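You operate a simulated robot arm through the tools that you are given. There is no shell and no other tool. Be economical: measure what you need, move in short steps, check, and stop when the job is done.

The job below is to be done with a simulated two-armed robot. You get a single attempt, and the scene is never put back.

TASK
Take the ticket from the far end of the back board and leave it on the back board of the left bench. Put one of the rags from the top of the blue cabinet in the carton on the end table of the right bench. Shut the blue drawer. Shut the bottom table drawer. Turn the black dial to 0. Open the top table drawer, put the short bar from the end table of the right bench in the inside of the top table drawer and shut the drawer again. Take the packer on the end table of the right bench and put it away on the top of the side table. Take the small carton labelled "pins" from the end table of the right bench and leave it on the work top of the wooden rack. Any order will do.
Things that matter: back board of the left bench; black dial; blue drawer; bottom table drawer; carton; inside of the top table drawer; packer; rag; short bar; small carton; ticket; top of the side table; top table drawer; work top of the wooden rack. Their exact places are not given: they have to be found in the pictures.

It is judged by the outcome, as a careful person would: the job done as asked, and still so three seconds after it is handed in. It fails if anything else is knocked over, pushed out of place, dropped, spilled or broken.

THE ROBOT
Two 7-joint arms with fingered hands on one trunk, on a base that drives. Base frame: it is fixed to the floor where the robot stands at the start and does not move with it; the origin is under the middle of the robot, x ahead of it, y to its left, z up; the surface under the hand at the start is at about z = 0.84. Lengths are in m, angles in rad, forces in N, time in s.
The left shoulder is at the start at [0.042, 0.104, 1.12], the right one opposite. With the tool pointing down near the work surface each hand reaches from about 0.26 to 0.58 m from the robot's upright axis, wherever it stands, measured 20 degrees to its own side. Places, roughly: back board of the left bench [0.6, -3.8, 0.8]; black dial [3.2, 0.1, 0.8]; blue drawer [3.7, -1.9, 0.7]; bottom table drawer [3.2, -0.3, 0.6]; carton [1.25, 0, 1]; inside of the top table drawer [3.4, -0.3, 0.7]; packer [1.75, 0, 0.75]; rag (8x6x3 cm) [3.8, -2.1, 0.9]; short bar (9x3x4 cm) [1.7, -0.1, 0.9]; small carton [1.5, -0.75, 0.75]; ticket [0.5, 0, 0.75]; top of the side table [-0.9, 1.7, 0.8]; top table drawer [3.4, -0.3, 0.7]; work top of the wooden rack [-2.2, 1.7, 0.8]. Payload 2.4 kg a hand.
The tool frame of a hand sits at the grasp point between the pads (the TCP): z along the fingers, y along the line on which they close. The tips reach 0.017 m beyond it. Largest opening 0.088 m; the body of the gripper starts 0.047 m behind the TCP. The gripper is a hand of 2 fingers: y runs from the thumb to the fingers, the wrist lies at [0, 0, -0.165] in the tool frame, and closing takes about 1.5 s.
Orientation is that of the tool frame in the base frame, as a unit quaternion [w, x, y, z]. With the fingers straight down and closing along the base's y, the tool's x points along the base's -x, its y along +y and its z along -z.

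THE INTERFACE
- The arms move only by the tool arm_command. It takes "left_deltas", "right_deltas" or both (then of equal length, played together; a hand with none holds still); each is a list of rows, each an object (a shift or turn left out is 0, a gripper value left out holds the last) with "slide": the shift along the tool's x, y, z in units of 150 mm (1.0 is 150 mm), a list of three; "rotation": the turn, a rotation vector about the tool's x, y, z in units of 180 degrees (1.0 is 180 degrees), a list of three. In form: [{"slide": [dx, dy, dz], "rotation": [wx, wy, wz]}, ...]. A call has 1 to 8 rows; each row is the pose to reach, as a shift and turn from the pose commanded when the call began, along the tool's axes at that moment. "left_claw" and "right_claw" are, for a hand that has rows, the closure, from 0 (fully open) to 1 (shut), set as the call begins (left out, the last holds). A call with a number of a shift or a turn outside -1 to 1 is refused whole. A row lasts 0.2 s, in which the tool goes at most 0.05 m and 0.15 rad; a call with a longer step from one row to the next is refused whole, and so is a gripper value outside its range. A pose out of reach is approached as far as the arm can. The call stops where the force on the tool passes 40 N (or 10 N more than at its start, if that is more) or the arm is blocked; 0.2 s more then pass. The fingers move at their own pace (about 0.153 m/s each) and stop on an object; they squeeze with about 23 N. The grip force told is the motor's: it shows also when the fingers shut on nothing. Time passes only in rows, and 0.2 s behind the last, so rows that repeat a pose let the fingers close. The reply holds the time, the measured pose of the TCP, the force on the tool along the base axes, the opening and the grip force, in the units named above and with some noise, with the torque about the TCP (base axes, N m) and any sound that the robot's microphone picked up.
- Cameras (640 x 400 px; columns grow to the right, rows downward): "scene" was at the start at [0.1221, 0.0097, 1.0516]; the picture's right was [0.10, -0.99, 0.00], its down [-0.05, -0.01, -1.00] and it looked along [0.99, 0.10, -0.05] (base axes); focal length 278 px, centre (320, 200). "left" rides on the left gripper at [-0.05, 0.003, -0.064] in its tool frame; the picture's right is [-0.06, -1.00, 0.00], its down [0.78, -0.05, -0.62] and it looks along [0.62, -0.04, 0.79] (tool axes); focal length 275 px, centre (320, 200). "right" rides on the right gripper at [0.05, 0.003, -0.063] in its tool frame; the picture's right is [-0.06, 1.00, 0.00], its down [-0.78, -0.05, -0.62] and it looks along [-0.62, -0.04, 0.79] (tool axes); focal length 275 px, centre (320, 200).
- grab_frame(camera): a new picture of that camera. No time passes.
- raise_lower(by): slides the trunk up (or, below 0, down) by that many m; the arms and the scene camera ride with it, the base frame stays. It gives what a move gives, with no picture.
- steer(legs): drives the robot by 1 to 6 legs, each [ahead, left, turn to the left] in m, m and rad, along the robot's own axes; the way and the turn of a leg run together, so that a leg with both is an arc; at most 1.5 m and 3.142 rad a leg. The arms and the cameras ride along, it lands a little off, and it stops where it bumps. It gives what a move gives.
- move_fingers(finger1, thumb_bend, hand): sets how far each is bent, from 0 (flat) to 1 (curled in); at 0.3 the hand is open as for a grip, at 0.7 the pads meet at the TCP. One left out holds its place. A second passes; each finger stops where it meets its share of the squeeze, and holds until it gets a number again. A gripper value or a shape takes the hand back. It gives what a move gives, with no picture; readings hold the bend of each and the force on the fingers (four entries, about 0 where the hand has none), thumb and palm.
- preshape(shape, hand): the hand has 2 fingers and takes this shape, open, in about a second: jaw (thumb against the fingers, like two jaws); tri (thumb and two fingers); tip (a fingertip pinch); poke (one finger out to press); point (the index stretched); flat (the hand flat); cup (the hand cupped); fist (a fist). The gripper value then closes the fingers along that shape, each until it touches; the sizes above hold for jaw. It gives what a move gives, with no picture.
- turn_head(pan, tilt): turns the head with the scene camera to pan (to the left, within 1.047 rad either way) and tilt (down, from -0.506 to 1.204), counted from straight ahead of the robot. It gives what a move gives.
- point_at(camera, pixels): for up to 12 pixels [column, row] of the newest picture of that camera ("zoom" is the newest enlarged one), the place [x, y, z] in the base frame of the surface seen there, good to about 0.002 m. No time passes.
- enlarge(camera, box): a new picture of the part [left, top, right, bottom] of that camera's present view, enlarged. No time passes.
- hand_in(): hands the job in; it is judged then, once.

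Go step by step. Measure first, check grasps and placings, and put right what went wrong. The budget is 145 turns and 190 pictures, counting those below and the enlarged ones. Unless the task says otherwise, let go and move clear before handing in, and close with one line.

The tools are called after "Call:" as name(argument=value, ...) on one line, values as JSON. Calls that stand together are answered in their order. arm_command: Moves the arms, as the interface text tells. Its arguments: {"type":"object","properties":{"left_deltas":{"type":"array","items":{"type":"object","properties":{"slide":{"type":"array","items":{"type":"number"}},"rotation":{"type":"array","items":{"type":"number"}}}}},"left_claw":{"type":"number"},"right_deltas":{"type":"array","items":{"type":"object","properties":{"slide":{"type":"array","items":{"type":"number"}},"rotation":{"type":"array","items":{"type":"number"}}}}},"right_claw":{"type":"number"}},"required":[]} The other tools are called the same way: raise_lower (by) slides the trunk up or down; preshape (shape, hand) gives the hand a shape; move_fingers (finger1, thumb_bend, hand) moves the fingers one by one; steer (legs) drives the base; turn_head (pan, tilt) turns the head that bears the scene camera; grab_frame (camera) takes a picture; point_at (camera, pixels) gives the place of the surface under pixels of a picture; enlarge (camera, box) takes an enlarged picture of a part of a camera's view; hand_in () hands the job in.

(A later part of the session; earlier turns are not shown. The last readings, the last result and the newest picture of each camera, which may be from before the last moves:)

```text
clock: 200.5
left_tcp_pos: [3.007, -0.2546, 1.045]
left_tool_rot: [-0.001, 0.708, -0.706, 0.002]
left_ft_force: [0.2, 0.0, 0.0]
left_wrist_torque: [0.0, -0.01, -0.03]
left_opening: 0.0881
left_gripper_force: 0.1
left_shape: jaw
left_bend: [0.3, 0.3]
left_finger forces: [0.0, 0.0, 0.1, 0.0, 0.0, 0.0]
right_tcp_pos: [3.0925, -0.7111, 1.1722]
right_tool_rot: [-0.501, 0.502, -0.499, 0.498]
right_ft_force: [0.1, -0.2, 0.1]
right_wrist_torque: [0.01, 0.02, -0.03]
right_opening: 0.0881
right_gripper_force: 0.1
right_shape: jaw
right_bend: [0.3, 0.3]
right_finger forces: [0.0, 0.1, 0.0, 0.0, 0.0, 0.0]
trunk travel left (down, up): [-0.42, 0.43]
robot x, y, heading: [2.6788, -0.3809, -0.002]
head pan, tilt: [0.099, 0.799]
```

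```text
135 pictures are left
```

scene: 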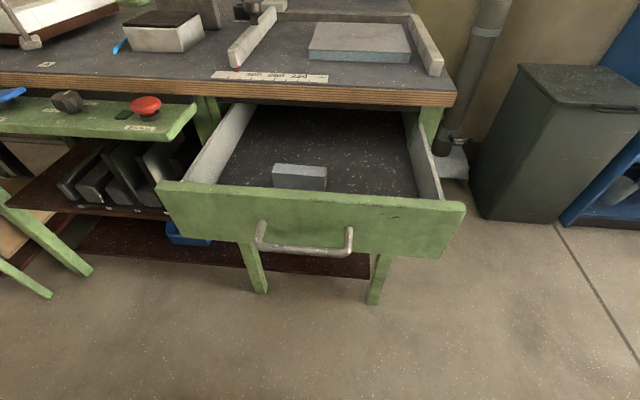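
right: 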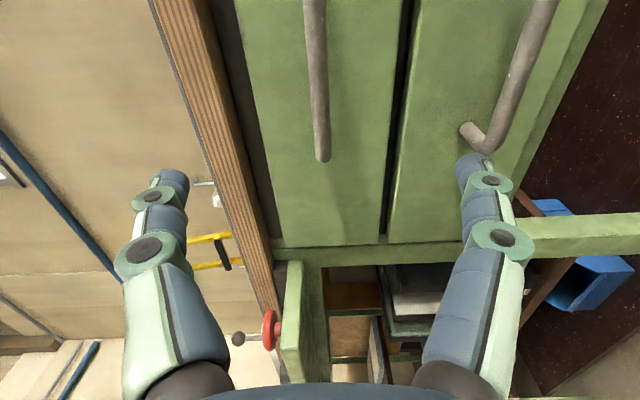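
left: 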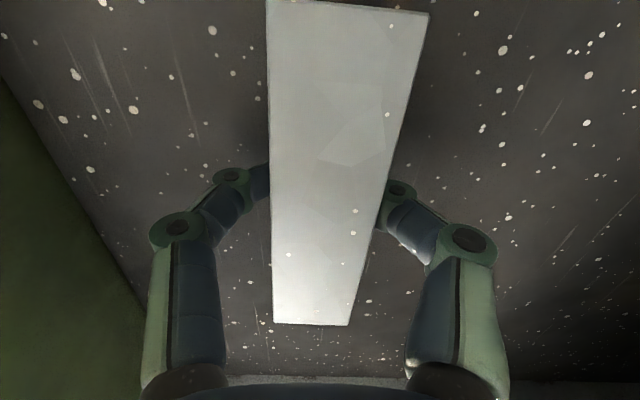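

Bar is inside. Back away, sidestep left, lower the trunk to bring the right fist in front of the top panel.

Call:
steer(legs=[[-0.2, 0, 0], [0, 0.26, 0]])

Call:
raise_lower(by=-0.42)

Call:
arm_command(right_deltas=[{"slide": [0, 0, 0]}, {"slide": [0, 0, 0]}, {"slide": [0, 0, 0]}, {"slide": [0, 0, 0]}, {"slide": [0, 0, 0]}, {"slide": [0, 0, 0]}], right_claw=1)

Call:
steer(legs=[[0.09, 0, 0]])

```text
clock: 203.6
left_tcp_pos: [2.8067, 0.0033, 1.0448]
left_tool_rot: [0.001, -0.707, 0.708, -0.002]
left_ft_force: [0.6, -0.1, -0.7]
left_wrist_torque: [-0.01, 0.03, 0.02]
left_opening: 0.0882
left_gripper_force: 0.2
left_shape: jaw
left_bend: [0.3, 0.3]
left_finger forces: [0.0, 0.0, 0.0, 0.1, 0.0, 0.0]
right_tcp_pos: [2.8926, -0.4501, 1.1728]
right_tool_rot: [-0.498, 0.502, -0.5, 0.5]
right_ft_force: [-0.1, 0.0, -0.5]
right_wrist_torque: [0.02, 0.01, -0.02]
right_opening: 0.0879
right_gripper_force: 0.1
right_shape: jaw
right_bend: [0.3, 0.3]
right_finger forces: [0.0, 0.0, 0.0, 0.0, 0.0, 0.1]
trunk travel left (down, up): [-0.42, 0.43]
robot x, y, heading: [2.4746, -0.1198, -0.004]
head pan, tilt: [0.099, 0.799]
```

```text
refused: -0.42 is not a number from -0.4 to 0.4
```

```text
clock: 205.0
left_tcp_pos: [2.8069, 0.0037, 1.0455]
left_tool_rot: [0.001, -0.707, 0.708, -0.002]
left_ft_force: [-0.2, 0.2, 1.4]
left_wrist_torque: [-0.01, -0.02, 0.01]
left_opening: 0.0882
left_gripper_force: 0.2
left_shape: jaw
left_bend: [0.3, 0.3]
left_finger forces: [0.0, 0.0, 0.0, 0.0, 0.0, 0.0]
right_tcp_pos: [2.8917, -0.4512, 1.1739]
right_tool_rot: [-0.5, 0.501, -0.5, 0.5]
right_ft_force: [-0.4, 0.2, 0.7]
right_wrist_torque: [0.0, 0.01, 0.02]
right_opening: 0.0003
right_gripper_force: 23.6
right_shape: jaw
right_bend: [0.52, 0.66]
right_finger forces: [0.0, 0.1, 0.0, 0.0, 0.0, 0.1]
trunk travel left (down, up): [-0.42, 0.43]
robot x, y, heading: [2.4797, -0.1204, -0.001]
head pan, tilt: [0.099, 0.799]
```

```text
clock: 206.1
left_tcp_pos: [2.8967, 0.003, 1.0457]
left_tool_rot: [0.0, -0.707, 0.708, 0.0]
left_ft_force: [-0.4, -0.3, -0.6]
left_wrist_torque: [0.04, 0.0, 0.02]
left_opening: 0.0881
left_gripper_force: 0.1
left_shape: jaw
left_bend: [0.3, 0.3]
left_finger forces: [0.0, 0.0, 0.1, 0.0, 0.1, 0.0]
right_tcp_pos: [2.9817, -0.4496, 1.1731]
right_tool_rot: [-0.5, 0.502, -0.499, 0.499]
right_ft_force: [0.3, 0.4, -1.0]
right_wrist_torque: [0.02, 0.0, -0.01]
right_opening: 0.0
right_gripper_force: 22.9
right_shape: jaw
right_bend: [0.52, 0.66]
right_finger forces: [0.0, 0.1, 0.1, 0.1, 0.0, 0.0]
trunk travel left (down, up): [-0.42, 0.43]
robot x, y, heading: [2.5669, -0.1193, -0.003]
head pan, tilt: [0.099, 0.799]
```

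Lower by 0.40 in front of the panel and then push.

Call:
raise_lower(by=-0.4)

Call:
arm_command(right_deltas=[{"slide": [0, 0.1, 0.2]}, {"slide": [0, 0.1, 0.4]}, {"slide": [0, 0.1, 0.6]}, {"slide": [0, 0.1, 0.8]}, {"slide": [0, 0.1, 1.0]}])

Call:
arm_command(right_deltas=[{"slide": [0, 0, 0.2]}, {"slide": [0, 0, 0.4]}, {"slide": [0, 0, 0.55]}, {"slide": [0, 0, 0.63]}, {"slide": [0, 0, 0.68]}])

Call:
turn_head(pan=-0.3, tilt=0.2)

Call:
grab_frame(camera="scene")

```text
clock: 209.9
left_tcp_pos: [2.8953, 0.0026, 0.6458]
left_tool_rot: [0.0, -0.707, 0.708, -0.001]
left_ft_force: [-1.0, 0.4, -0.1]
left_wrist_torque: [0.02, -0.02, -0.02]
left_opening: 0.0882
left_gripper_force: 0.0
left_shape: jaw
left_bend: [0.3, 0.3]
left_finger forces: [0.1, 0.2, 0.0, 0.1, 0.0, 0.0]
right_tcp_pos: [2.9818, -0.4515, 0.7729]
right_tool_rot: [-0.499, 0.502, -0.5, 0.5]
right_ft_force: [-0.2, 0.2, -0.6]
right_wrist_torque: [-0.01, 0.0, -0.02]
right_opening: 0.0
right_gripper_force: 23.2
right_shape: jaw
right_bend: [0.52, 0.66]
right_finger forces: [0.0, 0.0, 0.0, 0.0, 0.1, 0.0]
trunk travel left (down, up): [-0.02, 0.83]
robot x, y, heading: [2.5659, -0.118, 0.002]
head pan, tilt: [0.099, 0.799]
```

```text
clock: 211.1
left_tcp_pos: [2.897, 0.0034, 0.6444]
left_tool_rot: [0.0, -0.706, 0.708, -0.001]
left_ft_force: [0.1, 0.0, -0.1]
left_wrist_torque: [0.01, 0.01, 0.01]
left_opening: 0.0881
left_gripper_force: 0.0
left_shape: jaw
left_bend: [0.3, 0.3]
left_finger forces: [0.0, 0.0, 0.1, 0.0, 0.0, 0.0]
right_tcp_pos: [3.1313, -0.4482, 0.7561]
right_tool_rot: [-0.499, 0.501, -0.501, 0.499]
right_ft_force: [-0.2, -0.5, 0.3]
right_wrist_torque: [-0.02, 0.0, 0.01]
right_opening: 0.0
right_gripper_force: 23.8
right_shape: jaw
right_bend: [0.53, 0.66]
right_finger forces: [0.1, 0.0, 0.0, 0.0, 0.0, 0.0]
trunk travel left (down, up): [-0.02, 0.83]
robot x, y, heading: [2.5653, -0.1231, 0.0]
head pan, tilt: [0.099, 0.799]
```

```text
clock: 212.3
left_tcp_pos: [2.8946, 0.0018, 0.6456]
left_tool_rot: [0.001, -0.705, 0.709, -0.003]
left_ft_force: [0.1, 0.0, 0.8]
left_wrist_torque: [0.0, -0.03, -0.01]
left_opening: 0.0881
left_gripper_force: 0.1
left_shape: jaw
left_bend: [0.3, 0.3]
left_finger forces: [0.0, 0.1, 0.0, 0.2, 0.0, 0.0]
right_tcp_pos: [3.2249, -0.4496, 0.7579]
right_tool_rot: [-0.5, 0.502, -0.499, 0.499]
right_ft_force: [-26.4, 4.9, 1.5]
right_wrist_torque: [0.07, 0.08, 0.1]
right_opening: 0.0
right_gripper_force: 23.3
right_shape: jaw
right_bend: [0.67, 0.74]
right_finger forces: [0.0, 0.1, 0.0, 0.0, 0.0, 0.1]
trunk travel left (down, up): [-0.02, 0.83]
robot x, y, heading: [2.5629, -0.1171, -0.002]
head pan, tilt: [0.099, 0.799]
stopped in row 5 (right hand): the force on the tool passed its limit at 48 N (the readings are from after the stop); the commanded pose is now the measured one
```

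```text
clock: 213.3
left_tcp_pos: [2.8938, 0.0033, 0.6452]
left_tool_rot: [0.001, -0.706, 0.708, -0.002]
left_ft_force: [0.3, -0.1, 0.0]
left_wrist_torque: [0.02, 0.0, -0.03]
left_opening: 0.0881
left_gripper_force: 0.1
left_shape: jaw
left_bend: [0.3, 0.3]
left_finger forces: [0.0, 0.0, 0.1, 0.1, 0.0, 0.0]
right_tcp_pos: [3.2254, -0.4508, 0.7566]
right_tool_rot: [-0.5, 0.502, -0.5, 0.499]
right_ft_force: [-37.0, 4.2, -0.3]
right_wrist_torque: [0.02, 0.16, 0.08]
right_opening: 0.0
right_gripper_force: 23.2
right_shape: jaw
right_bend: [0.68, 0.74]
right_finger forces: [0.1, 0.0, 0.0, 0.0, 0.0, 0.0]
trunk travel left (down, up): [-0.02, 0.83]
robot x, y, heading: [2.5686, -0.1199, -0.001]
head pan, tilt: [-0.3, 0.201]
```

```text
134 pictures are left
```

scene: 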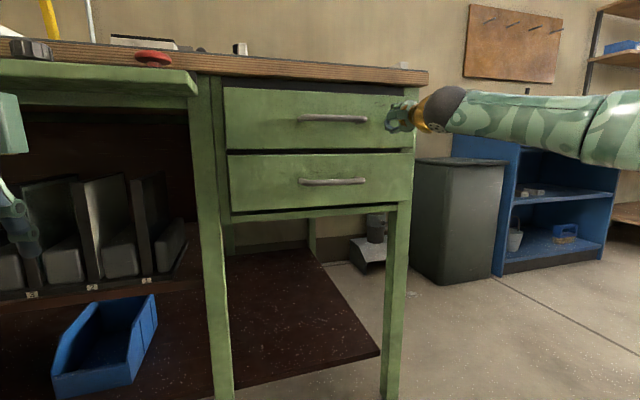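

Both drawers are flush. Withdraw and look at the dial from above.

Call:
arm_command(right_deltas=[{"slide": [0, 0, -0.3]}, {"slide": [0, 0, -0.6]}, {"slide": [0, 0, -0.9]}, {"slide": [0, 0, -0.9]}])

Call:
steer(legs=[[-0.15, 0, 0]])

Call:
raise_lower(by=0.4)

Call:
turn_head(pan=0.3, tilt=0.5)

Call:
grab_frame(camera="scene")

```text
clock: 214.3
left_tcp_pos: [2.8956, 0.0033, 0.6455]
left_tool_rot: [0.001, -0.706, 0.708, -0.002]
left_ft_force: [0.5, 0.4, 0.4]
left_wrist_torque: [-0.03, 0.01, 0.0]
left_opening: 0.0882
left_gripper_force: 0.1
left_shape: jaw
left_bend: [0.3, 0.3]
left_finger forces: [0.0, 0.0, 0.0, 0.0, 0.0, 0.1]
right_tcp_pos: [3.0921, -0.4498, 0.7583]
right_tool_rot: [-0.498, 0.503, -0.5, 0.498]
right_ft_force: [-0.2, 0.3, 0.7]
right_wrist_torque: [0.01, 0.0, 0.0]
right_opening: 0.0001
right_gripper_force: 23.1
right_shape: jaw
right_bend: [0.61, 0.73]
right_finger forces: [0.1, 0.1, 0.0, 0.0, 0.1, 0.1]
trunk travel left (down, up): [-0.02, 0.83]
robot x, y, heading: [2.5685, -0.1192, -0.002]
head pan, tilt: [-0.3, 0.201]
```

```text
clock: 215.6
left_tcp_pos: [2.7461, 0.0036, 0.6452]
left_tool_rot: [0.001, -0.707, 0.708, -0.002]
left_ft_force: [0.2, -0.6, -0.2]
left_wrist_torque: [0.0, -0.01, 0.01]
left_opening: 0.0881
left_gripper_force: 0.0
left_shape: jaw
left_bend: [0.3, 0.3]
left_finger forces: [0.1, 0.1, 0.0, 0.0, 0.0, 0.1]
right_tcp_pos: [2.9448, -0.4478, 0.758]
right_tool_rot: [-0.5, 0.503, -0.499, 0.497]
right_ft_force: [0.9, 0.0, 0.3]
right_wrist_torque: [0.01, -0.01, 0.01]
right_opening: 0.0004
right_gripper_force: 22.6
right_shape: jaw
right_bend: [0.61, 0.73]
right_finger forces: [0.0, 0.0, 0.0, 0.0, 0.2, 0.0]
trunk travel left (down, up): [-0.02, 0.83]
robot x, y, heading: [2.419, -0.1229, 0.004]
head pan, tilt: [-0.3, 0.201]
```

```text
clock: 219.4
left_tcp_pos: [2.7467, 0.0036, 1.0447]
left_tool_rot: [0.001, -0.707, 0.707, -0.002]
left_ft_force: [-0.1, 0.2, 0.6]
left_wrist_torque: [-0.01, -0.01, -0.01]
left_opening: 0.0882
left_gripper_force: 0.0
left_shape: jaw
left_bend: [0.3, 0.3]
left_finger forces: [0.0, 0.0, 0.0, 0.0, 0.0, 0.1]
right_tcp_pos: [2.9455, -0.4476, 1.1585]
right_tool_rot: [-0.5, 0.504, -0.5, 0.497]
right_ft_force: [-0.2, 0.2, 0.3]
right_wrist_torque: [-0.01, 0.02, 0.03]
right_opening: 0.0
right_gripper_force: 23.4
right_shape: jaw
right_bend: [0.61, 0.73]
right_finger forces: [0.1, 0.0, 0.0, 0.1, 0.0, 0.0]
trunk travel left (down, up): [-0.42, 0.43]
robot x, y, heading: [2.4193, -0.12, 0.001]
head pan, tilt: [-0.3, 0.201]
```

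```text
clock: 220.4
left_tcp_pos: [2.7471, 0.003, 1.0442]
left_tool_rot: [-0.001, 0.707, -0.707, 0.002]
left_ft_force: [-0.2, 0.4, 0.7]
left_wrist_torque: [0.02, 0.0, -0.03]
left_opening: 0.0879
left_gripper_force: 0.1
left_shape: jaw
left_bend: [0.3, 0.3]
left_finger forces: [0.0, 0.0, 0.0, 0.1, 0.1, 0.0]
right_tcp_pos: [2.9443, -0.4492, 1.159]
right_tool_rot: [-0.499, 0.504, -0.5, 0.497]
right_ft_force: [0.0, -0.5, -0.5]
right_wrist_torque: [0.03, 0.02, 0.02]
right_opening: 0.0002
right_gripper_force: 23.1
right_shape: jaw
right_bend: [0.61, 0.73]
right_finger forces: [0.0, 0.0, 0.0, 0.0, 0.0, 0.0]
trunk travel left (down, up): [-0.42, 0.43]
robot x, y, heading: [2.4191, -0.1222, 0.006]
head pan, tilt: [0.3, 0.499]
```

```text
133 pictures are left
```

scene: 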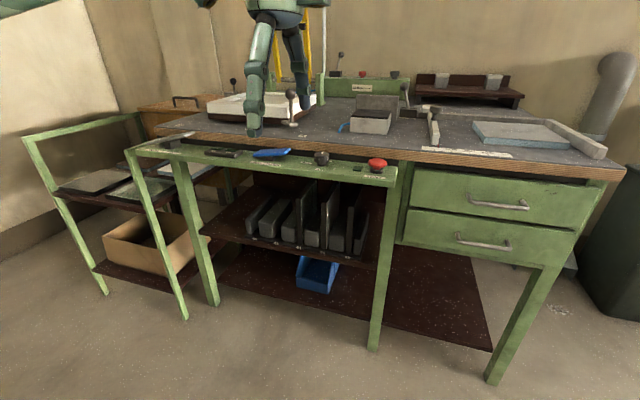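

Call:
enlarge(camera="scene", box=[290, 138, 354, 178])

Call:
point_at(camera="scene", pixels=[[321, 154], [321, 160], [316, 158], [327, 158], [312, 172], [340, 172], [321, 152]])

```text
10.00 times, centred on (322, 158) of scene
```

zoom: 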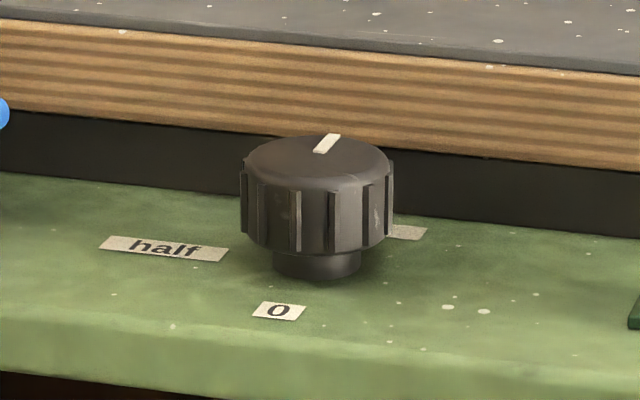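

```text
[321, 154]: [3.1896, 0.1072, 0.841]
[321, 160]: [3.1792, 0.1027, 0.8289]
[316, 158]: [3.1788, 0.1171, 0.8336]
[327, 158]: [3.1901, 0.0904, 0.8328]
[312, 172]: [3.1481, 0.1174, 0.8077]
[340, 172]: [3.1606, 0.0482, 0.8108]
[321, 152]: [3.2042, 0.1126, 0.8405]
```

Dial centre ≈(3.197,0.105), "0" faces the robot; the white pointer points away. Drive so the left hand is over it and look from above.

Call:
steer(legs=[[0, 0.115, 0], [0.36, 0, 0]])

Call:
arm_command(left_deltas=[{"slide": [0, -0.25, 0]}, {"slide": [0, -0.5, 0]}, {"slide": [0, -0.6, 0]}, {"slide": [0, -0.6, 0]}])

Call:
grab_frame(camera="left")

Call:
turn_head(pan=0.25, tilt=0.55)

Call:
grab_frame(camera="scene")

```text
clock: 223.6
left_tcp_pos: [3.1055, 0.1167, 1.0448]
left_tool_rot: [0.001, -0.705, 0.709, -0.002]
left_ft_force: [0.1, -0.2, 0.1]
left_wrist_torque: [0.02, 0.0, -0.02]
left_opening: 0.0879
left_gripper_force: 0.0
left_shape: jaw
left_bend: [0.3, 0.3]
left_finger forces: [0.0, 0.1, 0.0, 0.0, 0.1, 0.0]
right_tcp_pos: [3.3014, -0.3366, 1.1583]
right_tool_rot: [-0.499, 0.502, -0.501, 0.498]
right_ft_force: [0.7, -0.7, -0.9]
right_wrist_torque: [-0.03, -0.05, 0.0]
right_opening: 0.0001
right_gripper_force: 22.7
right_shape: jaw
right_bend: [0.61, 0.73]
right_finger forces: [0.0, 0.0, 0.0, 0.0, 0.0, 0.0]
trunk travel left (down, up): [-0.42, 0.43]
robot x, y, heading: [2.7729, -0.0087, -0.003]
head pan, tilt: [0.3, 0.499]
```

```text
clock: 224.6
left_tcp_pos: [3.1947, 0.1147, 1.0438]
left_tool_rot: [0.0, -0.705, 0.709, -0.002]
left_ft_force: [-0.1, -1.1, -0.3]
left_wrist_torque: [0.04, -0.01, -0.04]
left_opening: 0.088
left_gripper_force: 0.2
left_shape: jaw
left_bend: [0.3, 0.3]
left_finger forces: [0.0, 0.0, 0.0, 0.0, 0.0, 0.0]
right_tcp_pos: [3.3017, -0.3362, 1.1591]
right_tool_rot: [-0.498, 0.503, -0.501, 0.498]
right_ft_force: [-0.1, -0.4, 0.5]
right_wrist_torque: [-0.03, 0.04, 0.02]
right_opening: 0.0002
right_gripper_force: 22.9
right_shape: jaw
right_bend: [0.61, 0.73]
right_finger forces: [0.1, 0.0, 0.0, 0.1, 0.0, 0.0]
trunk travel left (down, up): [-0.42, 0.43]
robot x, y, heading: [2.7732, -0.007, -0.002]
head pan, tilt: [0.3, 0.499]
```

```text
131 pictures are left
```

left: 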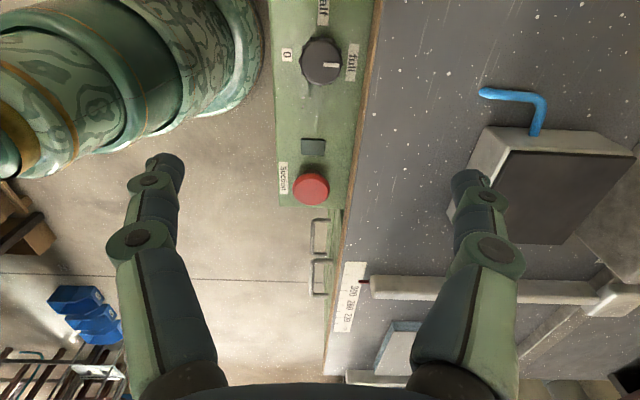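

```text
clock: 225.2
left_tcp_pos: [3.1944, 0.1151, 1.044]
left_tool_rot: [0.001, -0.706, 0.708, -0.001]
left_ft_force: [-0.5, 0.4, -1.0]
left_wrist_torque: [-0.01, -0.05, 0.01]
left_opening: 0.088
left_gripper_force: 0.1
left_shape: jaw
left_bend: [0.3, 0.3]
left_finger forces: [0.0, 0.0, 0.1, 0.1, 0.0, 0.0]
right_tcp_pos: [3.3002, -0.3369, 1.159]
right_tool_rot: [-0.498, 0.503, -0.502, 0.498]
right_ft_force: [0.9, -0.1, 0.3]
right_wrist_torque: [0.01, 0.0, -0.02]
right_opening: 0.0001
right_gripper_force: 22.9
right_shape: jaw
right_bend: [0.61, 0.73]
right_finger forces: [0.0, 0.1, 0.1, 0.1, 0.1, 0.0]
trunk travel left (down, up): [-0.42, 0.43]
robot x, y, heading: [2.7757, -0.007, 0.001]
head pan, tilt: [0.25, 0.55]
```

```text
130 pictures are left
```

scene: 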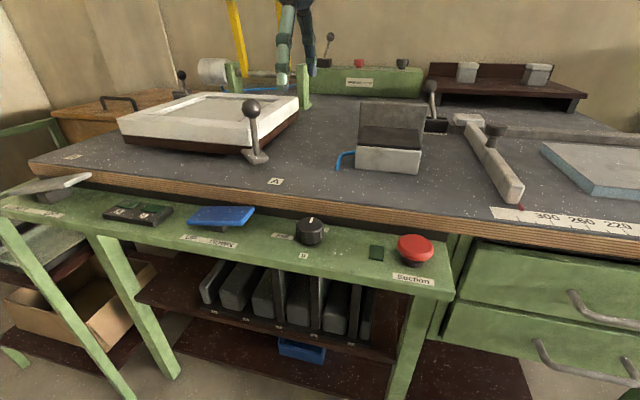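

From above: "full" at +x (current pointer), "half" at +y, "0" at -x. Enlarge and measure.

Call:
enlarge(camera="left", box=[256, 0, 384, 80])

Call:
point_at(camera="left", pixels=[[321, 62], [305, 62], [339, 60], [320, 42], [321, 78], [287, 54], [352, 62], [322, 10], [335, 64], [325, 63]])

```text
5.00 times, centred on (320, 40) of left
```

zoom: 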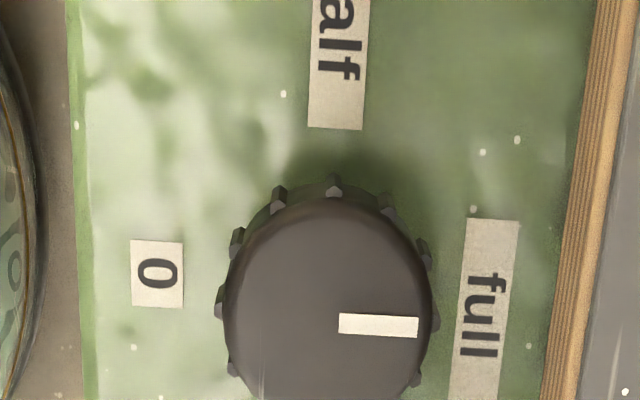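

```text
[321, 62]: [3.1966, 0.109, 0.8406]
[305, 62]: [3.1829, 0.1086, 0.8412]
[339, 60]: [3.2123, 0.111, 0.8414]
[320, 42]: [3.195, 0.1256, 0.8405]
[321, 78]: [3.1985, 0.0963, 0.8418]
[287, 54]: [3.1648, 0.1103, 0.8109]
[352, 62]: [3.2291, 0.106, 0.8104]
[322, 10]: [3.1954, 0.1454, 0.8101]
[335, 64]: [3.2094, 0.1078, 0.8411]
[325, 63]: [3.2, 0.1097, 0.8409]
```

Knob centre ≈(3.197,0.1075), radius ≈0.019; "0" is at 180°, pointer at ≈-2°. I'll turn it twice by 90° counter-clockwise, sweeping the hand from +45° to -45°. Rotate the open hand first.

Call:
arm_command(left_deltas=[{"rotation": [0, 0, 0.047]}, {"rotation": [0, 0, 0.094]}, {"rotation": [0, 0, 0.141]}, {"rotation": [0, 0, 0.188]}, {"rotation": [0, 0, 0.235]}, {"rotation": [0, 0, 0.282]}, {"rotation": [0, 0, 0.329]}, {"rotation": [0, 0, 0.376]}], left_claw=0.38)

Call:
arm_command(left_deltas=[{"rotation": [0, 0, 0.047]}, {"rotation": [0, 0, 0.094]}, {"rotation": [0, 0, 0.141]}, {"rotation": [0, 0, 0.188]}, {"rotation": [0, 0, 0.235]}, {"rotation": [0, 0, 0.282]}, {"rotation": [0, 0, 0.329]}, {"rotation": [0, 0, 0.374]}])

Call:
raise_lower(by=-0.07)

Call:
grab_frame(camera="left")

```text
clock: 227.0
left_tcp_pos: [3.1945, 0.1156, 1.0451]
left_tool_rot: [0.002, -0.19, 0.982, -0.001]
left_ft_force: [-0.4, -0.4, -0.1]
left_wrist_torque: [0.01, -0.02, -0.04]
left_opening: 0.055
left_gripper_force: 0.0
left_shape: jaw
left_bend: [0.71, 0.71]
left_finger forces: [0.1, 0.0, 0.1, 0.1, 0.1, 0.1]
right_tcp_pos: [3.3014, -0.3368, 1.1589]
right_tool_rot: [-0.498, 0.503, -0.501, 0.498]
right_ft_force: [-1.0, 0.0, 0.9]
right_wrist_torque: [0.0, 0.0, -0.01]
right_opening: 0.0001
right_gripper_force: 23.0
right_shape: jaw
right_bend: [0.61, 0.73]
right_finger forces: [0.1, 0.0, 0.1, 0.0, 0.1, 0.0]
trunk travel left (down, up): [-0.42, 0.43]
robot x, y, heading: [2.7771, -0.0032, -0.006]
head pan, tilt: [0.25, 0.55]
```

```text
clock: 228.8
left_tcp_pos: [3.1944, 0.116, 1.0442]
left_tool_rot: [0.003, 0.386, 0.922, -0.001]
left_ft_force: [0.0, -0.9, 0.1]
left_wrist_torque: [-0.01, 0.0, -0.02]
left_opening: 0.0549
left_gripper_force: 0.0
left_shape: jaw
left_bend: [0.71, 0.71]
left_finger forces: [0.0, 0.1, 0.1, 0.1, 0.0, 0.0]
right_tcp_pos: [3.3008, -0.336, 1.1583]
right_tool_rot: [-0.498, 0.503, -0.501, 0.498]
right_ft_force: [0.1, 0.9, -0.5]
right_wrist_torque: [0.0, 0.02, -0.01]
right_opening: 0.0
right_gripper_force: 22.7
right_shape: jaw
right_bend: [0.61, 0.73]
right_finger forces: [0.0, 0.1, 0.0, 0.0, 0.0, 0.0]
trunk travel left (down, up): [-0.42, 0.43]
robot x, y, heading: [2.7774, -0.0074, -0.001]
head pan, tilt: [0.25, 0.55]
```

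```text
clock: 229.9
left_tcp_pos: [3.1945, 0.1158, 0.9756]
left_tool_rot: [0.002, 0.385, 0.923, 0.0]
left_ft_force: [0.4, 0.0, -0.4]
left_wrist_torque: [-0.01, -0.01, 0.03]
left_opening: 0.0546
left_gripper_force: 0.0
left_shape: jaw
left_bend: [0.71, 0.71]
left_finger forces: [0.0, 0.1, 0.0, 0.0, 0.0, 0.0]
right_tcp_pos: [3.2999, -0.3368, 1.0881]
right_tool_rot: [-0.498, 0.501, -0.501, 0.499]
right_ft_force: [0.0, -0.3, 0.2]
right_wrist_torque: [0.02, 0.02, 0.02]
right_opening: 0.0
right_gripper_force: 23.0
right_shape: jaw
right_bend: [0.61, 0.73]
right_finger forces: [0.1, 0.0, 0.0, 0.0, 0.1, 0.0]
trunk travel left (down, up): [-0.35, 0.5]
robot x, y, heading: [2.7746, -0.0081, -0.006]
head pan, tilt: [0.25, 0.55]
```

```text
128 pictures are left
```

left: 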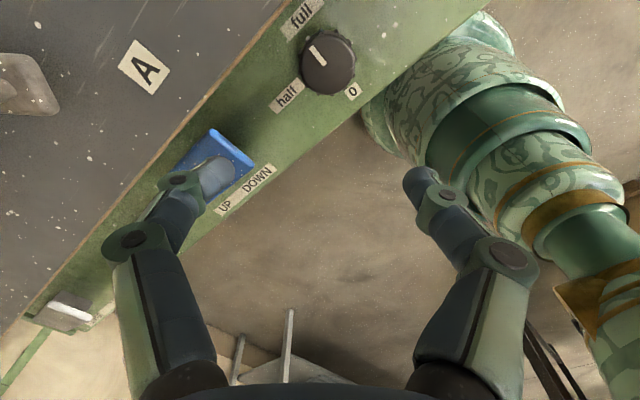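

At 45° the knob is seen at (328,62). Measure its rim here to refine the centre.

Call:
point_at(camera="left", pixels=[[303, 58], [352, 60], [325, 36], [328, 84], [318, 55], [310, 45], [345, 80], [345, 43], [311, 78], [353, 91], [302, 18]])

Call:
enlarge(camera="left", box=[264, 0, 392, 120])

```text
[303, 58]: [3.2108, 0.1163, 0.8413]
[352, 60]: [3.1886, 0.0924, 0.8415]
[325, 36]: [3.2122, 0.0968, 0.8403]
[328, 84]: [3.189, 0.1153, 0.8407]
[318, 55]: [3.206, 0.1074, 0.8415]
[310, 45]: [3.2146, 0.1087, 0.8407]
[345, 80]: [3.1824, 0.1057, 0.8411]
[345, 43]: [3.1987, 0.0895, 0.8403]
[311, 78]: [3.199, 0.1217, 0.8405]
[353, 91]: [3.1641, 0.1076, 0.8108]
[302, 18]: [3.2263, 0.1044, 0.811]
```

```text
3.33 times, centred on (328, 60) of left
```

zoom: 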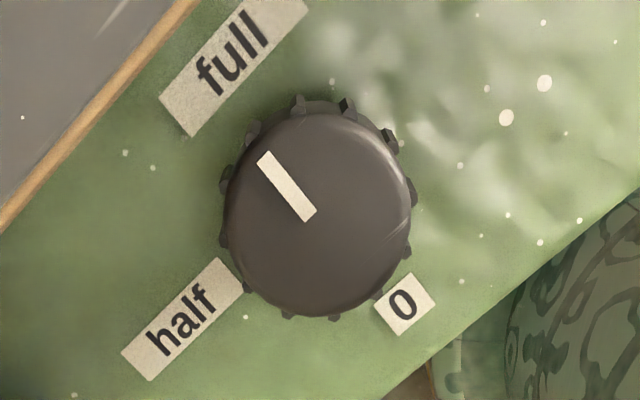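

Refined centre (3.199,0.1057); "0" is exactly opposite the pointer. Descend around the knob and grip.

Call:
arm_command(left_deltas=[{"slide": [-0.069, -0.025, 0.3]}, {"slide": [-0.069, -0.025, 0.6]}, {"slide": [-0.069, -0.025, 0.85]}, {"slide": [-0.069, -0.025, 0.955]}, {"slide": [-0.069, -0.025, 0.955]}])

Call:
arm_command(left_deltas=[{"slide": [0, 0, 0]}, {"slide": [0, 0, 0]}, {"slide": [0, 0, 0]}, {"slide": [0, 0, 0]}, {"slide": [0, 0, 0]}], left_claw=1)

Call:
grab_frame(camera="left")

```text
clock: 231.1
left_tcp_pos: [3.1989, 0.1066, 0.8312]
left_tool_rot: [0.002, 0.385, 0.923, 0.0]
left_ft_force: [0.3, 1.4, 0.3]
left_wrist_torque: [0.05, -0.01, 0.04]
left_opening: 0.0551
left_gripper_force: 0.0
left_shape: jaw
left_bend: [0.71, 0.71]
left_finger forces: [0.0, 0.1, 0.0, 0.0, 0.1, 0.0]
right_tcp_pos: [3.3018, -0.3369, 1.0899]
right_tool_rot: [-0.499, 0.503, -0.501, 0.498]
right_ft_force: [-0.4, 0.6, -0.1]
right_wrist_torque: [-0.01, 0.01, -0.01]
right_opening: 0.0001
right_gripper_force: 22.7
right_shape: jaw
right_bend: [0.61, 0.73]
right_finger forces: [0.1, 0.0, 0.0, 0.0, 0.1, 0.0]
trunk travel left (down, up): [-0.35, 0.5]
robot x, y, heading: [2.7764, -0.0061, -0.002]
head pan, tilt: [0.25, 0.55]
```

```text
clock: 232.3
left_tcp_pos: [3.199, 0.1067, 0.8306]
left_tool_rot: [0.001, 0.385, 0.923, -0.001]
left_ft_force: [-3.3, -2.1, -20.1]
left_wrist_torque: [-0.14, 0.18, 0.02]
left_opening: 0.0263
left_gripper_force: 23.5
left_shape: jaw
left_bend: [0.73, 0.7]
left_finger forces: [24.9, 0.1, 0.0, 0.0, 25.3, 0.1]
right_tcp_pos: [3.3007, -0.3354, 1.0875]
right_tool_rot: [-0.498, 0.503, -0.501, 0.499]
right_ft_force: [0.4, 0.0, 0.0]
right_wrist_torque: [-0.02, -0.02, -0.01]
right_opening: 0.0002
right_gripper_force: 23.3
right_shape: jaw
right_bend: [0.61, 0.73]
right_finger forces: [0.1, 0.0, 0.1, 0.0, 0.0, 0.1]
trunk travel left (down, up): [-0.35, 0.5]
robot x, y, heading: [2.7742, -0.005, -0.003]
head pan, tilt: [0.25, 0.55]
```

```text
126 pictures are left
```

left: 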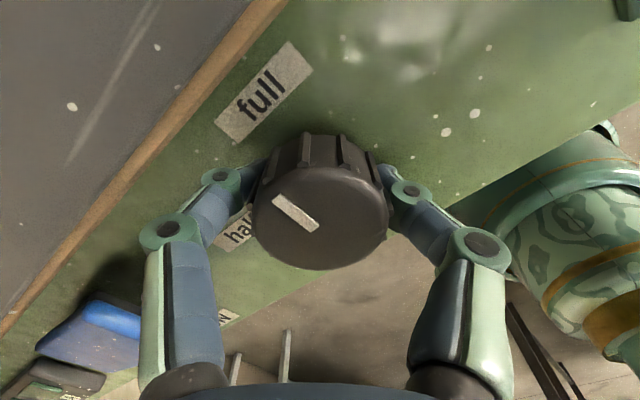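

Knob gripped. Turn 90° counter-clockwise (toward half).

Call:
arm_command(left_deltas=[{"rotation": [0, 0, -0.045]}, {"rotation": [0, 0, -0.09]}, {"rotation": [0, 0, -0.135]}, {"rotation": [0, 0, -0.18]}, {"rotation": [0, 0, -0.225]}, {"rotation": [0, 0, -0.27]}, {"rotation": [0, 0, -0.315]}, {"rotation": [0, 0, -0.36]}])

Call:
arm_command(left_deltas=[{"rotation": [0, 0, -0.045]}, {"rotation": [0, 0, -0.09]}, {"rotation": [0, 0, -0.135]}, {"rotation": [0, 0, -0.14]}, {"rotation": [0, 0, -0.14]}])

Call:
grab_frame(camera="left")

```text
clock: 234.1
left_tcp_pos: [3.2018, 0.107, 0.8311]
left_tool_rot: [0.001, -0.171, 0.985, 0.0]
left_ft_force: [2.0, 6.8, -24.0]
left_wrist_torque: [-0.08, -0.1, -0.07]
left_opening: 0.0234
left_gripper_force: 22.7
left_shape: jaw
left_bend: [0.71, 0.7]
left_finger forces: [29.1, 0.0, 0.0, 0.1, 21.5, 0.0]
right_tcp_pos: [3.3028, -0.3355, 1.0878]
right_tool_rot: [-0.497, 0.504, -0.501, 0.498]
right_ft_force: [1.4, -0.1, -1.2]
right_wrist_torque: [0.0, -0.01, 0.01]
right_opening: 0.0
right_gripper_force: 23.5
right_shape: jaw
right_bend: [0.61, 0.73]
right_finger forces: [0.1, 0.0, 0.0, 0.0, 0.0, 0.1]
trunk travel left (down, up): [-0.35, 0.5]
robot x, y, heading: [2.7749, -0.0041, -0.01]
head pan, tilt: [0.25, 0.55]
```

```text
clock: 235.3
left_tcp_pos: [3.2015, 0.1064, 0.83]
left_tool_rot: [0.0, -0.381, 0.925, -0.002]
left_ft_force: [-2.0, 10.9, -24.7]
left_wrist_torque: [-0.03, -0.12, -0.09]
left_opening: 0.0241
left_gripper_force: 23.8
left_shape: jaw
left_bend: [0.71, 0.7]
left_finger forces: [30.4, 0.0, 0.1, 0.0, 20.7, 0.0]
right_tcp_pos: [3.3036, -0.3349, 1.0882]
right_tool_rot: [-0.497, 0.503, -0.501, 0.498]
right_ft_force: [-0.3, -0.3, 0.1]
right_wrist_torque: [0.01, -0.01, 0.01]
right_opening: 0.0
right_gripper_force: 22.9
right_shape: jaw
right_bend: [0.61, 0.73]
right_finger forces: [0.0, 0.0, 0.1, 0.1, 0.0, 0.1]
trunk travel left (down, up): [-0.35, 0.5]
robot x, y, heading: [2.776, -0.0046, -0.003]
head pan, tilt: [0.25, 0.55]
```

```text
125 pictures are left
```

left: 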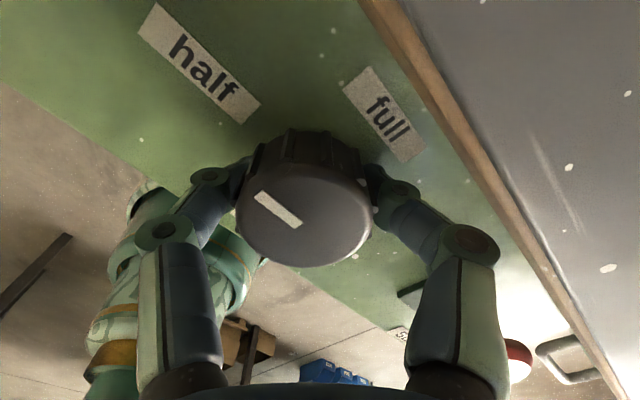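

The knob turned with the hand to "half". Release slightly, lift, rotate back and regrip.

Call:
arm_command(left_deltas=[{"slide": [0, 0, 0]}, {"slide": [0, 0, 0]}, {"slide": [0, 0, 0]}, {"slide": [0, 0, -0.15]}, {"slide": [0, 0, -0.35]}, {"slide": [0, 0, -0.35]}], left_claw=0.38)

Call:
arm_command(left_deltas=[{"rotation": [0, 0, 0.045]}, {"rotation": [0, 0, 0.09]}, {"rotation": [0, 0, 0.135]}, {"rotation": [0, 0, 0.18]}, {"rotation": [0, 0, 0.225]}, {"rotation": [0, 0, 0.27]}, {"rotation": [0, 0, 0.315]}, {"rotation": [0, 0, 0.36]}])

Call:
arm_command(left_deltas=[{"rotation": [0, 0, 0.045]}, {"rotation": [0, 0, 0.09]}, {"rotation": [0, 0, 0.135]}, {"rotation": [0, 0, 0.14]}, {"rotation": [0, 0, 0.14]}])

Call:
grab_frame(camera="left")

```text
clock: 236.7
left_tcp_pos: [3.2002, 0.1041, 0.8826]
left_tool_rot: [0.001, -0.379, 0.925, -0.001]
left_ft_force: [-0.5, 0.6, 0.5]
left_wrist_torque: [-0.03, 0.0, 0.03]
left_opening: 0.0542
left_gripper_force: 0.0
left_shape: jaw
left_bend: [0.71, 0.71]
left_finger forces: [0.0, 0.0, 0.0, 0.1, 0.0, 0.1]
right_tcp_pos: [3.3019, -0.3364, 1.0891]
right_tool_rot: [-0.499, 0.502, -0.501, 0.498]
right_ft_force: [-0.9, 0.4, -1.1]
right_wrist_torque: [0.01, -0.03, 0.0]
right_opening: 0.0001
right_gripper_force: 23.5
right_shape: jaw
right_bend: [0.61, 0.73]
right_finger forces: [0.1, 0.0, 0.1, 0.0, 0.0, 0.0]
trunk travel left (down, up): [-0.35, 0.5]
robot x, y, heading: [2.7781, -0.0076, -0.004]
head pan, tilt: [0.25, 0.55]
```

```text
clock: 238.5
left_tcp_pos: [3.2011, 0.1049, 0.885]
left_tool_rot: [0.002, 0.176, 0.984, 0.0]
left_ft_force: [0.5, -0.3, -0.5]
left_wrist_torque: [0.02, 0.04, 0.02]
left_opening: 0.0544
left_gripper_force: 0.0
left_shape: jaw
left_bend: [0.71, 0.71]
left_finger forces: [0.0, 0.0, 0.0, 0.0, 0.1, 0.0]
right_tcp_pos: [3.3012, -0.3362, 1.0886]
right_tool_rot: [-0.498, 0.503, -0.501, 0.498]
right_ft_force: [-0.5, -0.1, -0.5]
right_wrist_torque: [0.02, 0.0, 0.01]
right_opening: 0.0
right_gripper_force: 23.3
right_shape: jaw
right_bend: [0.61, 0.73]
right_finger forces: [0.1, 0.0, 0.0, 0.0, 0.1, 0.1]
trunk travel left (down, up): [-0.35, 0.5]
robot x, y, heading: [2.7724, -0.0022, -0.005]
head pan, tilt: [0.25, 0.55]
```

```text
clock: 239.7
left_tcp_pos: [3.2003, 0.1056, 0.8846]
left_tool_rot: [0.002, 0.386, 0.923, 0.0]
left_ft_force: [0.1, -0.4, 0.1]
left_wrist_torque: [0.02, 0.0, 0.01]
left_opening: 0.0543
left_gripper_force: 0.1
left_shape: jaw
left_bend: [0.71, 0.71]
left_finger forces: [0.0, 0.1, 0.0, 0.1, 0.0, 0.0]
right_tcp_pos: [3.301, -0.3365, 1.0892]
right_tool_rot: [-0.499, 0.502, -0.5, 0.499]
right_ft_force: [-0.6, 0.3, 0.5]
right_wrist_torque: [-0.01, -0.01, 0.04]
right_opening: 0.0
right_gripper_force: 23.4
right_shape: jaw
right_bend: [0.61, 0.73]
right_finger forces: [0.0, 0.1, 0.0, 0.1, 0.0, 0.1]
trunk travel left (down, up): [-0.35, 0.5]
robot x, y, heading: [2.7705, -0.0025, -0.006]
head pan, tilt: [0.25, 0.55]
```

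```text
124 pictures are left
```

left: 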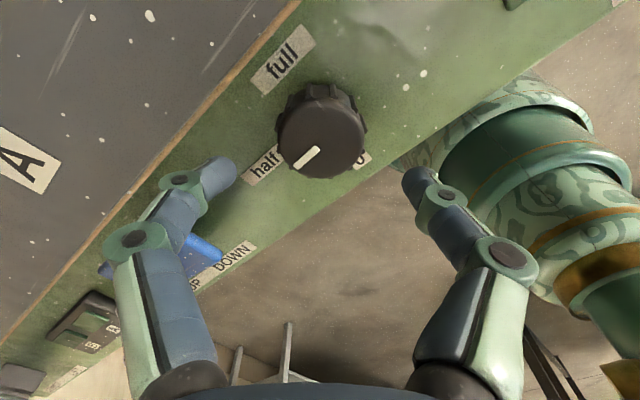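

Pointer is at "half". Descend, grip and turn another 90°.

Call:
arm_command(left_deltas=[{"slide": [0, 0, 0.2]}, {"slide": [0, 0, 0.355]}, {"slide": [0, 0, 0.355]}])

Call:
arm_command(left_deltas=[{"slide": [0, 0, 0]}, {"slide": [0, 0, 0]}, {"slide": [0, 0, 0]}, {"slide": [0, 0, 0]}, {"slide": [0, 0, 0]}], left_claw=1)

Call:
arm_command(left_deltas=[{"rotation": [0, 0, -0.045]}, {"rotation": [0, 0, -0.09]}, {"rotation": [0, 0, -0.135]}, {"rotation": [0, 0, -0.18]}, {"rotation": [0, 0, -0.225]}, {"rotation": [0, 0, -0.27]}, {"rotation": [0, 0, -0.315]}, {"rotation": [0, 0, -0.36]}])

Call:
arm_command(left_deltas=[{"rotation": [0, 0, -0.045]}, {"rotation": [0, 0, -0.09]}, {"rotation": [0, 0, -0.135]}, {"rotation": [0, 0, -0.14]}, {"rotation": [0, 0, -0.14]}])

Call:
arm_command(left_deltas=[{"slide": [0, 0, 0]}, {"slide": [0, 0, 0]}, {"slide": [0, 0, 0]}, {"slide": [0, 0, -0.3]}, {"slide": [0, 0, -0.6]}, {"slide": [0, 0, -0.9]}, {"slide": [0, 0, -0.9]}], left_claw=0.38)

Call:
enlarge(camera="left", box=[240, 0, 400, 100])

```text
clock: 240.5
left_tcp_pos: [3.1998, 0.1065, 0.83]
left_tool_rot: [0.002, 0.385, 0.923, 0.001]
left_ft_force: [0.4, 0.1, -0.2]
left_wrist_torque: [0.0, 0.0, -0.01]
left_opening: 0.0545
left_gripper_force: 0.1
left_shape: jaw
left_bend: [0.71, 0.71]
left_finger forces: [0.0, 0.0, 0.0, 0.0, 0.0, 0.0]
right_tcp_pos: [3.3002, -0.3359, 1.0888]
right_tool_rot: [-0.499, 0.502, -0.501, 0.498]
right_ft_force: [0.3, -0.1, 0.4]
right_wrist_torque: [0.0, 0.0, 0.01]
right_opening: 0.0
right_gripper_force: 23.0
right_shape: jaw
right_bend: [0.61, 0.73]
right_finger forces: [0.0, 0.0, 0.0, 0.0, 0.0, 0.0]
trunk travel left (down, up): [-0.35, 0.5]
robot x, y, heading: [2.7734, -0.0043, 0.001]
head pan, tilt: [0.25, 0.55]
```

```text
clock: 241.7
left_tcp_pos: [3.1994, 0.1063, 0.8297]
left_tool_rot: [0.001, 0.385, 0.923, -0.001]
left_ft_force: [-1.7, -4.3, -20.4]
left_wrist_torque: [-0.14, 0.13, 0.0]
left_opening: 0.0254
left_gripper_force: 23.5
left_shape: jaw
left_bend: [0.73, 0.71]
left_finger forces: [24.6, 0.0, 0.0, 0.0, 25.6, 0.1]
right_tcp_pos: [3.3026, -0.3358, 1.0866]
right_tool_rot: [-0.498, 0.503, -0.501, 0.498]
right_ft_force: [-0.2, -0.4, 1.0]
right_wrist_torque: [0.0, 0.01, 0.03]
right_opening: 0.0
right_gripper_force: 23.2
right_shape: jaw
right_bend: [0.61, 0.73]
right_finger forces: [0.0, 0.0, 0.0, 0.0, 0.0, 0.0]
trunk travel left (down, up): [-0.35, 0.5]
robot x, y, heading: [2.7778, -0.0062, -0.007]
head pan, tilt: [0.25, 0.55]
```

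```text
clock: 243.5
left_tcp_pos: [3.2013, 0.1069, 0.8298]
left_tool_rot: [0.001, -0.171, 0.985, -0.001]
left_ft_force: [-0.9, 5.4, -20.7]
left_wrist_torque: [-0.12, -0.09, -0.02]
left_opening: 0.023
left_gripper_force: 22.8
left_shape: jaw
left_bend: [0.71, 0.71]
left_finger forces: [28.4, 0.1, 0.1, 0.0, 21.7, 0.0]
right_tcp_pos: [3.3022, -0.3353, 1.0873]
right_tool_rot: [-0.498, 0.503, -0.501, 0.498]
right_ft_force: [-0.6, -0.3, -0.1]
right_wrist_torque: [0.02, 0.03, 0.01]
right_opening: 0.0
right_gripper_force: 23.1
right_shape: jaw
right_bend: [0.61, 0.73]
right_finger forces: [0.0, 0.1, 0.1, 0.0, 0.0, 0.0]
trunk travel left (down, up): [-0.35, 0.5]
robot x, y, heading: [2.7754, -0.007, -0.0]
head pan, tilt: [0.25, 0.55]
```

```text
clock: 244.7
left_tcp_pos: [3.2021, 0.108, 0.8313]
left_tool_rot: [-0.001, -0.381, 0.924, -0.001]
left_ft_force: [0.7, 12.7, -22.7]
left_wrist_torque: [-0.06, -0.11, -0.19]
left_opening: 0.0236
left_gripper_force: 22.7
left_shape: jaw
left_bend: [0.71, 0.71]
left_finger forces: [30.2, 0.0, 0.0, 0.0, 21.0, 0.0]
right_tcp_pos: [3.3022, -0.3344, 1.0879]
right_tool_rot: [-0.497, 0.504, -0.501, 0.498]
right_ft_force: [-0.1, -0.7, 0.4]
right_wrist_torque: [0.0, 0.0, -0.04]
right_opening: 0.0001
right_gripper_force: 23.1
right_shape: jaw
right_bend: [0.61, 0.73]
right_finger forces: [0.0, 0.0, 0.0, 0.0, 0.0, 0.0]
trunk travel left (down, up): [-0.35, 0.5]
robot x, y, heading: [2.7736, -0.0082, -0.005]
head pan, tilt: [0.25, 0.55]
```

```text
clock: 246.3
left_tcp_pos: [3.2012, 0.1048, 0.9678]
left_tool_rot: [0.002, -0.38, 0.925, -0.001]
left_ft_force: [0.1, -0.3, 0.3]
left_wrist_torque: [0.03, 0.01, -0.04]
left_opening: 0.0544
left_gripper_force: 0.0
left_shape: jaw
left_bend: [0.71, 0.71]
left_finger forces: [0.0, 0.0, 0.0, 0.0, 0.0, 0.0]
right_tcp_pos: [3.3026, -0.336, 1.0876]
right_tool_rot: [-0.498, 0.503, -0.501, 0.498]
right_ft_force: [-0.5, 0.0, 0.1]
right_wrist_torque: [-0.01, 0.02, -0.03]
right_opening: 0.0
right_gripper_force: 22.9
right_shape: jaw
right_bend: [0.61, 0.73]
right_finger forces: [0.0, 0.0, 0.1, 0.1, 0.1, 0.0]
trunk travel left (down, up): [-0.35, 0.5]
robot x, y, heading: [2.7741, -0.0063, -0.004]
head pan, tilt: [0.25, 0.55]
```

```text
4.00 times, centred on (320, 50) of left
```

zoom: 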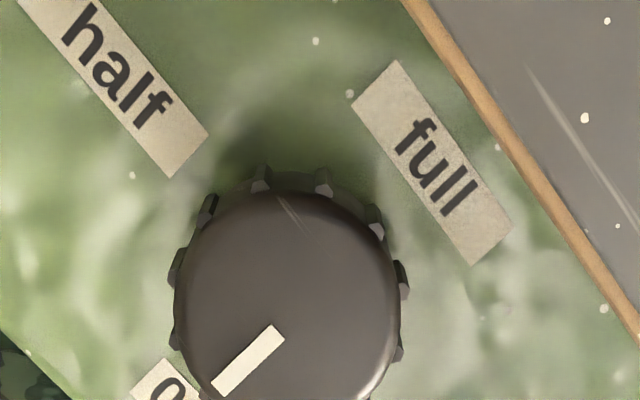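

Pointer now faces "0"; check precisely with a wider crop.

Call:
enlarge(camera="left", box=[240, 30, 400, 130])

Call:
point_at(camera="zoom", pixels=[[160, 268], [280, 212], [215, 265], [170, 190], [400, 190], [290, 80], [290, 290]])

```text
4.00 times, centred on (320, 80) of left
```

zoom: 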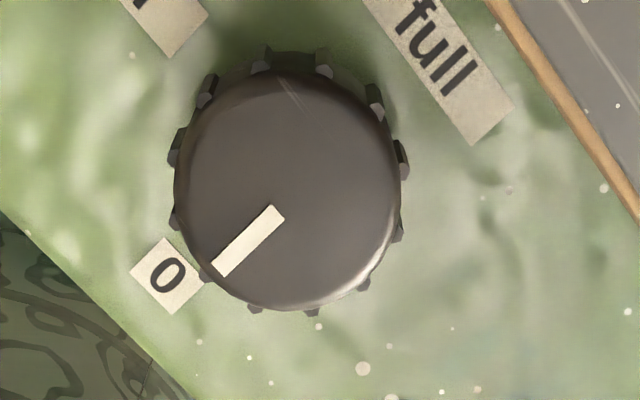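

```text
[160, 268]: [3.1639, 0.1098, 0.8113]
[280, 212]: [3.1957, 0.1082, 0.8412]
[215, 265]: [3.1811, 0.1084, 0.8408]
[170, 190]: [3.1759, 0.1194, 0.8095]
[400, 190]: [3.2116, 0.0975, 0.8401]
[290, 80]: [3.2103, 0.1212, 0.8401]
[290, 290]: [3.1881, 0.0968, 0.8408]
```

The dial reads 0 (pointer at 179°). Back off, then strafe along the corridor to the blue cabinet.

Call:
raise_lower(by=0.1)

Call:
steer(legs=[[-0.36, 0, 0], [0, -1.3, 0]])

Call:
turn_head(pan=-0.3, tilt=0.35)

Call:
grab_frame(camera="scene")

```text
clock: 247.6
left_tcp_pos: [3.1998, 0.1065, 1.0648]
left_tool_rot: [0.001, -0.38, 0.925, -0.001]
left_ft_force: [0.1, -1.4, -0.6]
left_wrist_torque: [-0.02, 0.02, 0.03]
left_opening: 0.0544
left_gripper_force: 0.0
left_shape: jaw
left_bend: [0.71, 0.71]
left_finger forces: [0.0, 0.0, 0.1, 0.1, 0.1, 0.1]
right_tcp_pos: [3.3002, -0.3362, 1.1881]
right_tool_rot: [-0.498, 0.503, -0.501, 0.498]
right_ft_force: [-0.3, 1.3, 0.4]
right_wrist_torque: [-0.02, 0.01, 0.03]
right_opening: 0.0
right_gripper_force: 23.5
right_shape: jaw
right_bend: [0.61, 0.73]
right_finger forces: [0.0, 0.1, 0.0, 0.0, 0.0, 0.1]
trunk travel left (down, up): [-0.45, 0.4]
robot x, y, heading: [2.7771, -0.0028, 0.002]
head pan, tilt: [0.25, 0.55]
```

```text
clock: 256.1
left_tcp_pos: [2.8435, -1.1962, 1.065]
left_tool_rot: [0.002, -0.392, 0.92, -0.001]
left_ft_force: [-0.1, 0.5, -1.0]
left_wrist_torque: [-0.02, -0.03, 0.02]
left_opening: 0.0541
left_gripper_force: 0.0
left_shape: jaw
left_bend: [0.71, 0.71]
left_finger forces: [0.0, 0.0, 0.0, 0.0, 0.0, 0.1]
right_tcp_pos: [2.956, -1.6357, 1.1885]
right_tool_rot: [-0.505, 0.509, -0.494, 0.492]
right_ft_force: [-0.3, 0.0, 0.8]
right_wrist_torque: [0.0, -0.02, -0.03]
right_opening: 0.0001
right_gripper_force: 23.1
right_shape: jaw
right_bend: [0.61, 0.73]
right_finger forces: [0.0, 0.1, 0.0, 0.0, 0.0, 0.0]
trunk travel left (down, up): [-0.45, 0.4]
robot x, y, heading: [2.4167, -1.3156, 0.022]
head pan, tilt: [0.25, 0.55]
```

```text
clock: 257.1
left_tcp_pos: [2.8442, -1.197, 1.0667]
left_tool_rot: [0.001, -0.392, 0.92, -0.001]
left_ft_force: [-0.7, 0.9, -0.8]
left_wrist_torque: [-0.01, 0.02, -0.03]
left_opening: 0.0539
left_gripper_force: 0.1
left_shape: jaw
left_bend: [0.71, 0.71]
left_finger forces: [0.0, 0.0, 0.1, 0.1, 0.0, 0.0]
right_tcp_pos: [2.9553, -1.6361, 1.1886]
right_tool_rot: [-0.505, 0.509, -0.494, 0.492]
right_ft_force: [0.1, 0.1, 0.1]
right_wrist_torque: [0.02, -0.02, 0.01]
right_opening: 0.0
right_gripper_force: 23.2
right_shape: jaw
right_bend: [0.61, 0.73]
right_finger forces: [0.1, 0.0, 0.1, 0.0, 0.0, 0.1]
trunk travel left (down, up): [-0.45, 0.4]
robot x, y, heading: [2.4211, -1.3188, 0.02]
head pan, tilt: [-0.3, 0.351]
```

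```text
121 pictures are left
```

scene: 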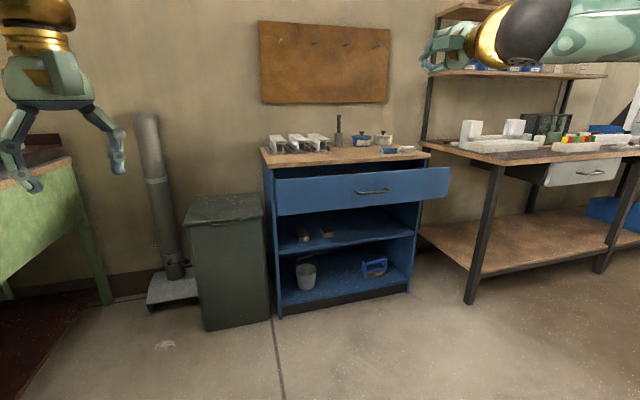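

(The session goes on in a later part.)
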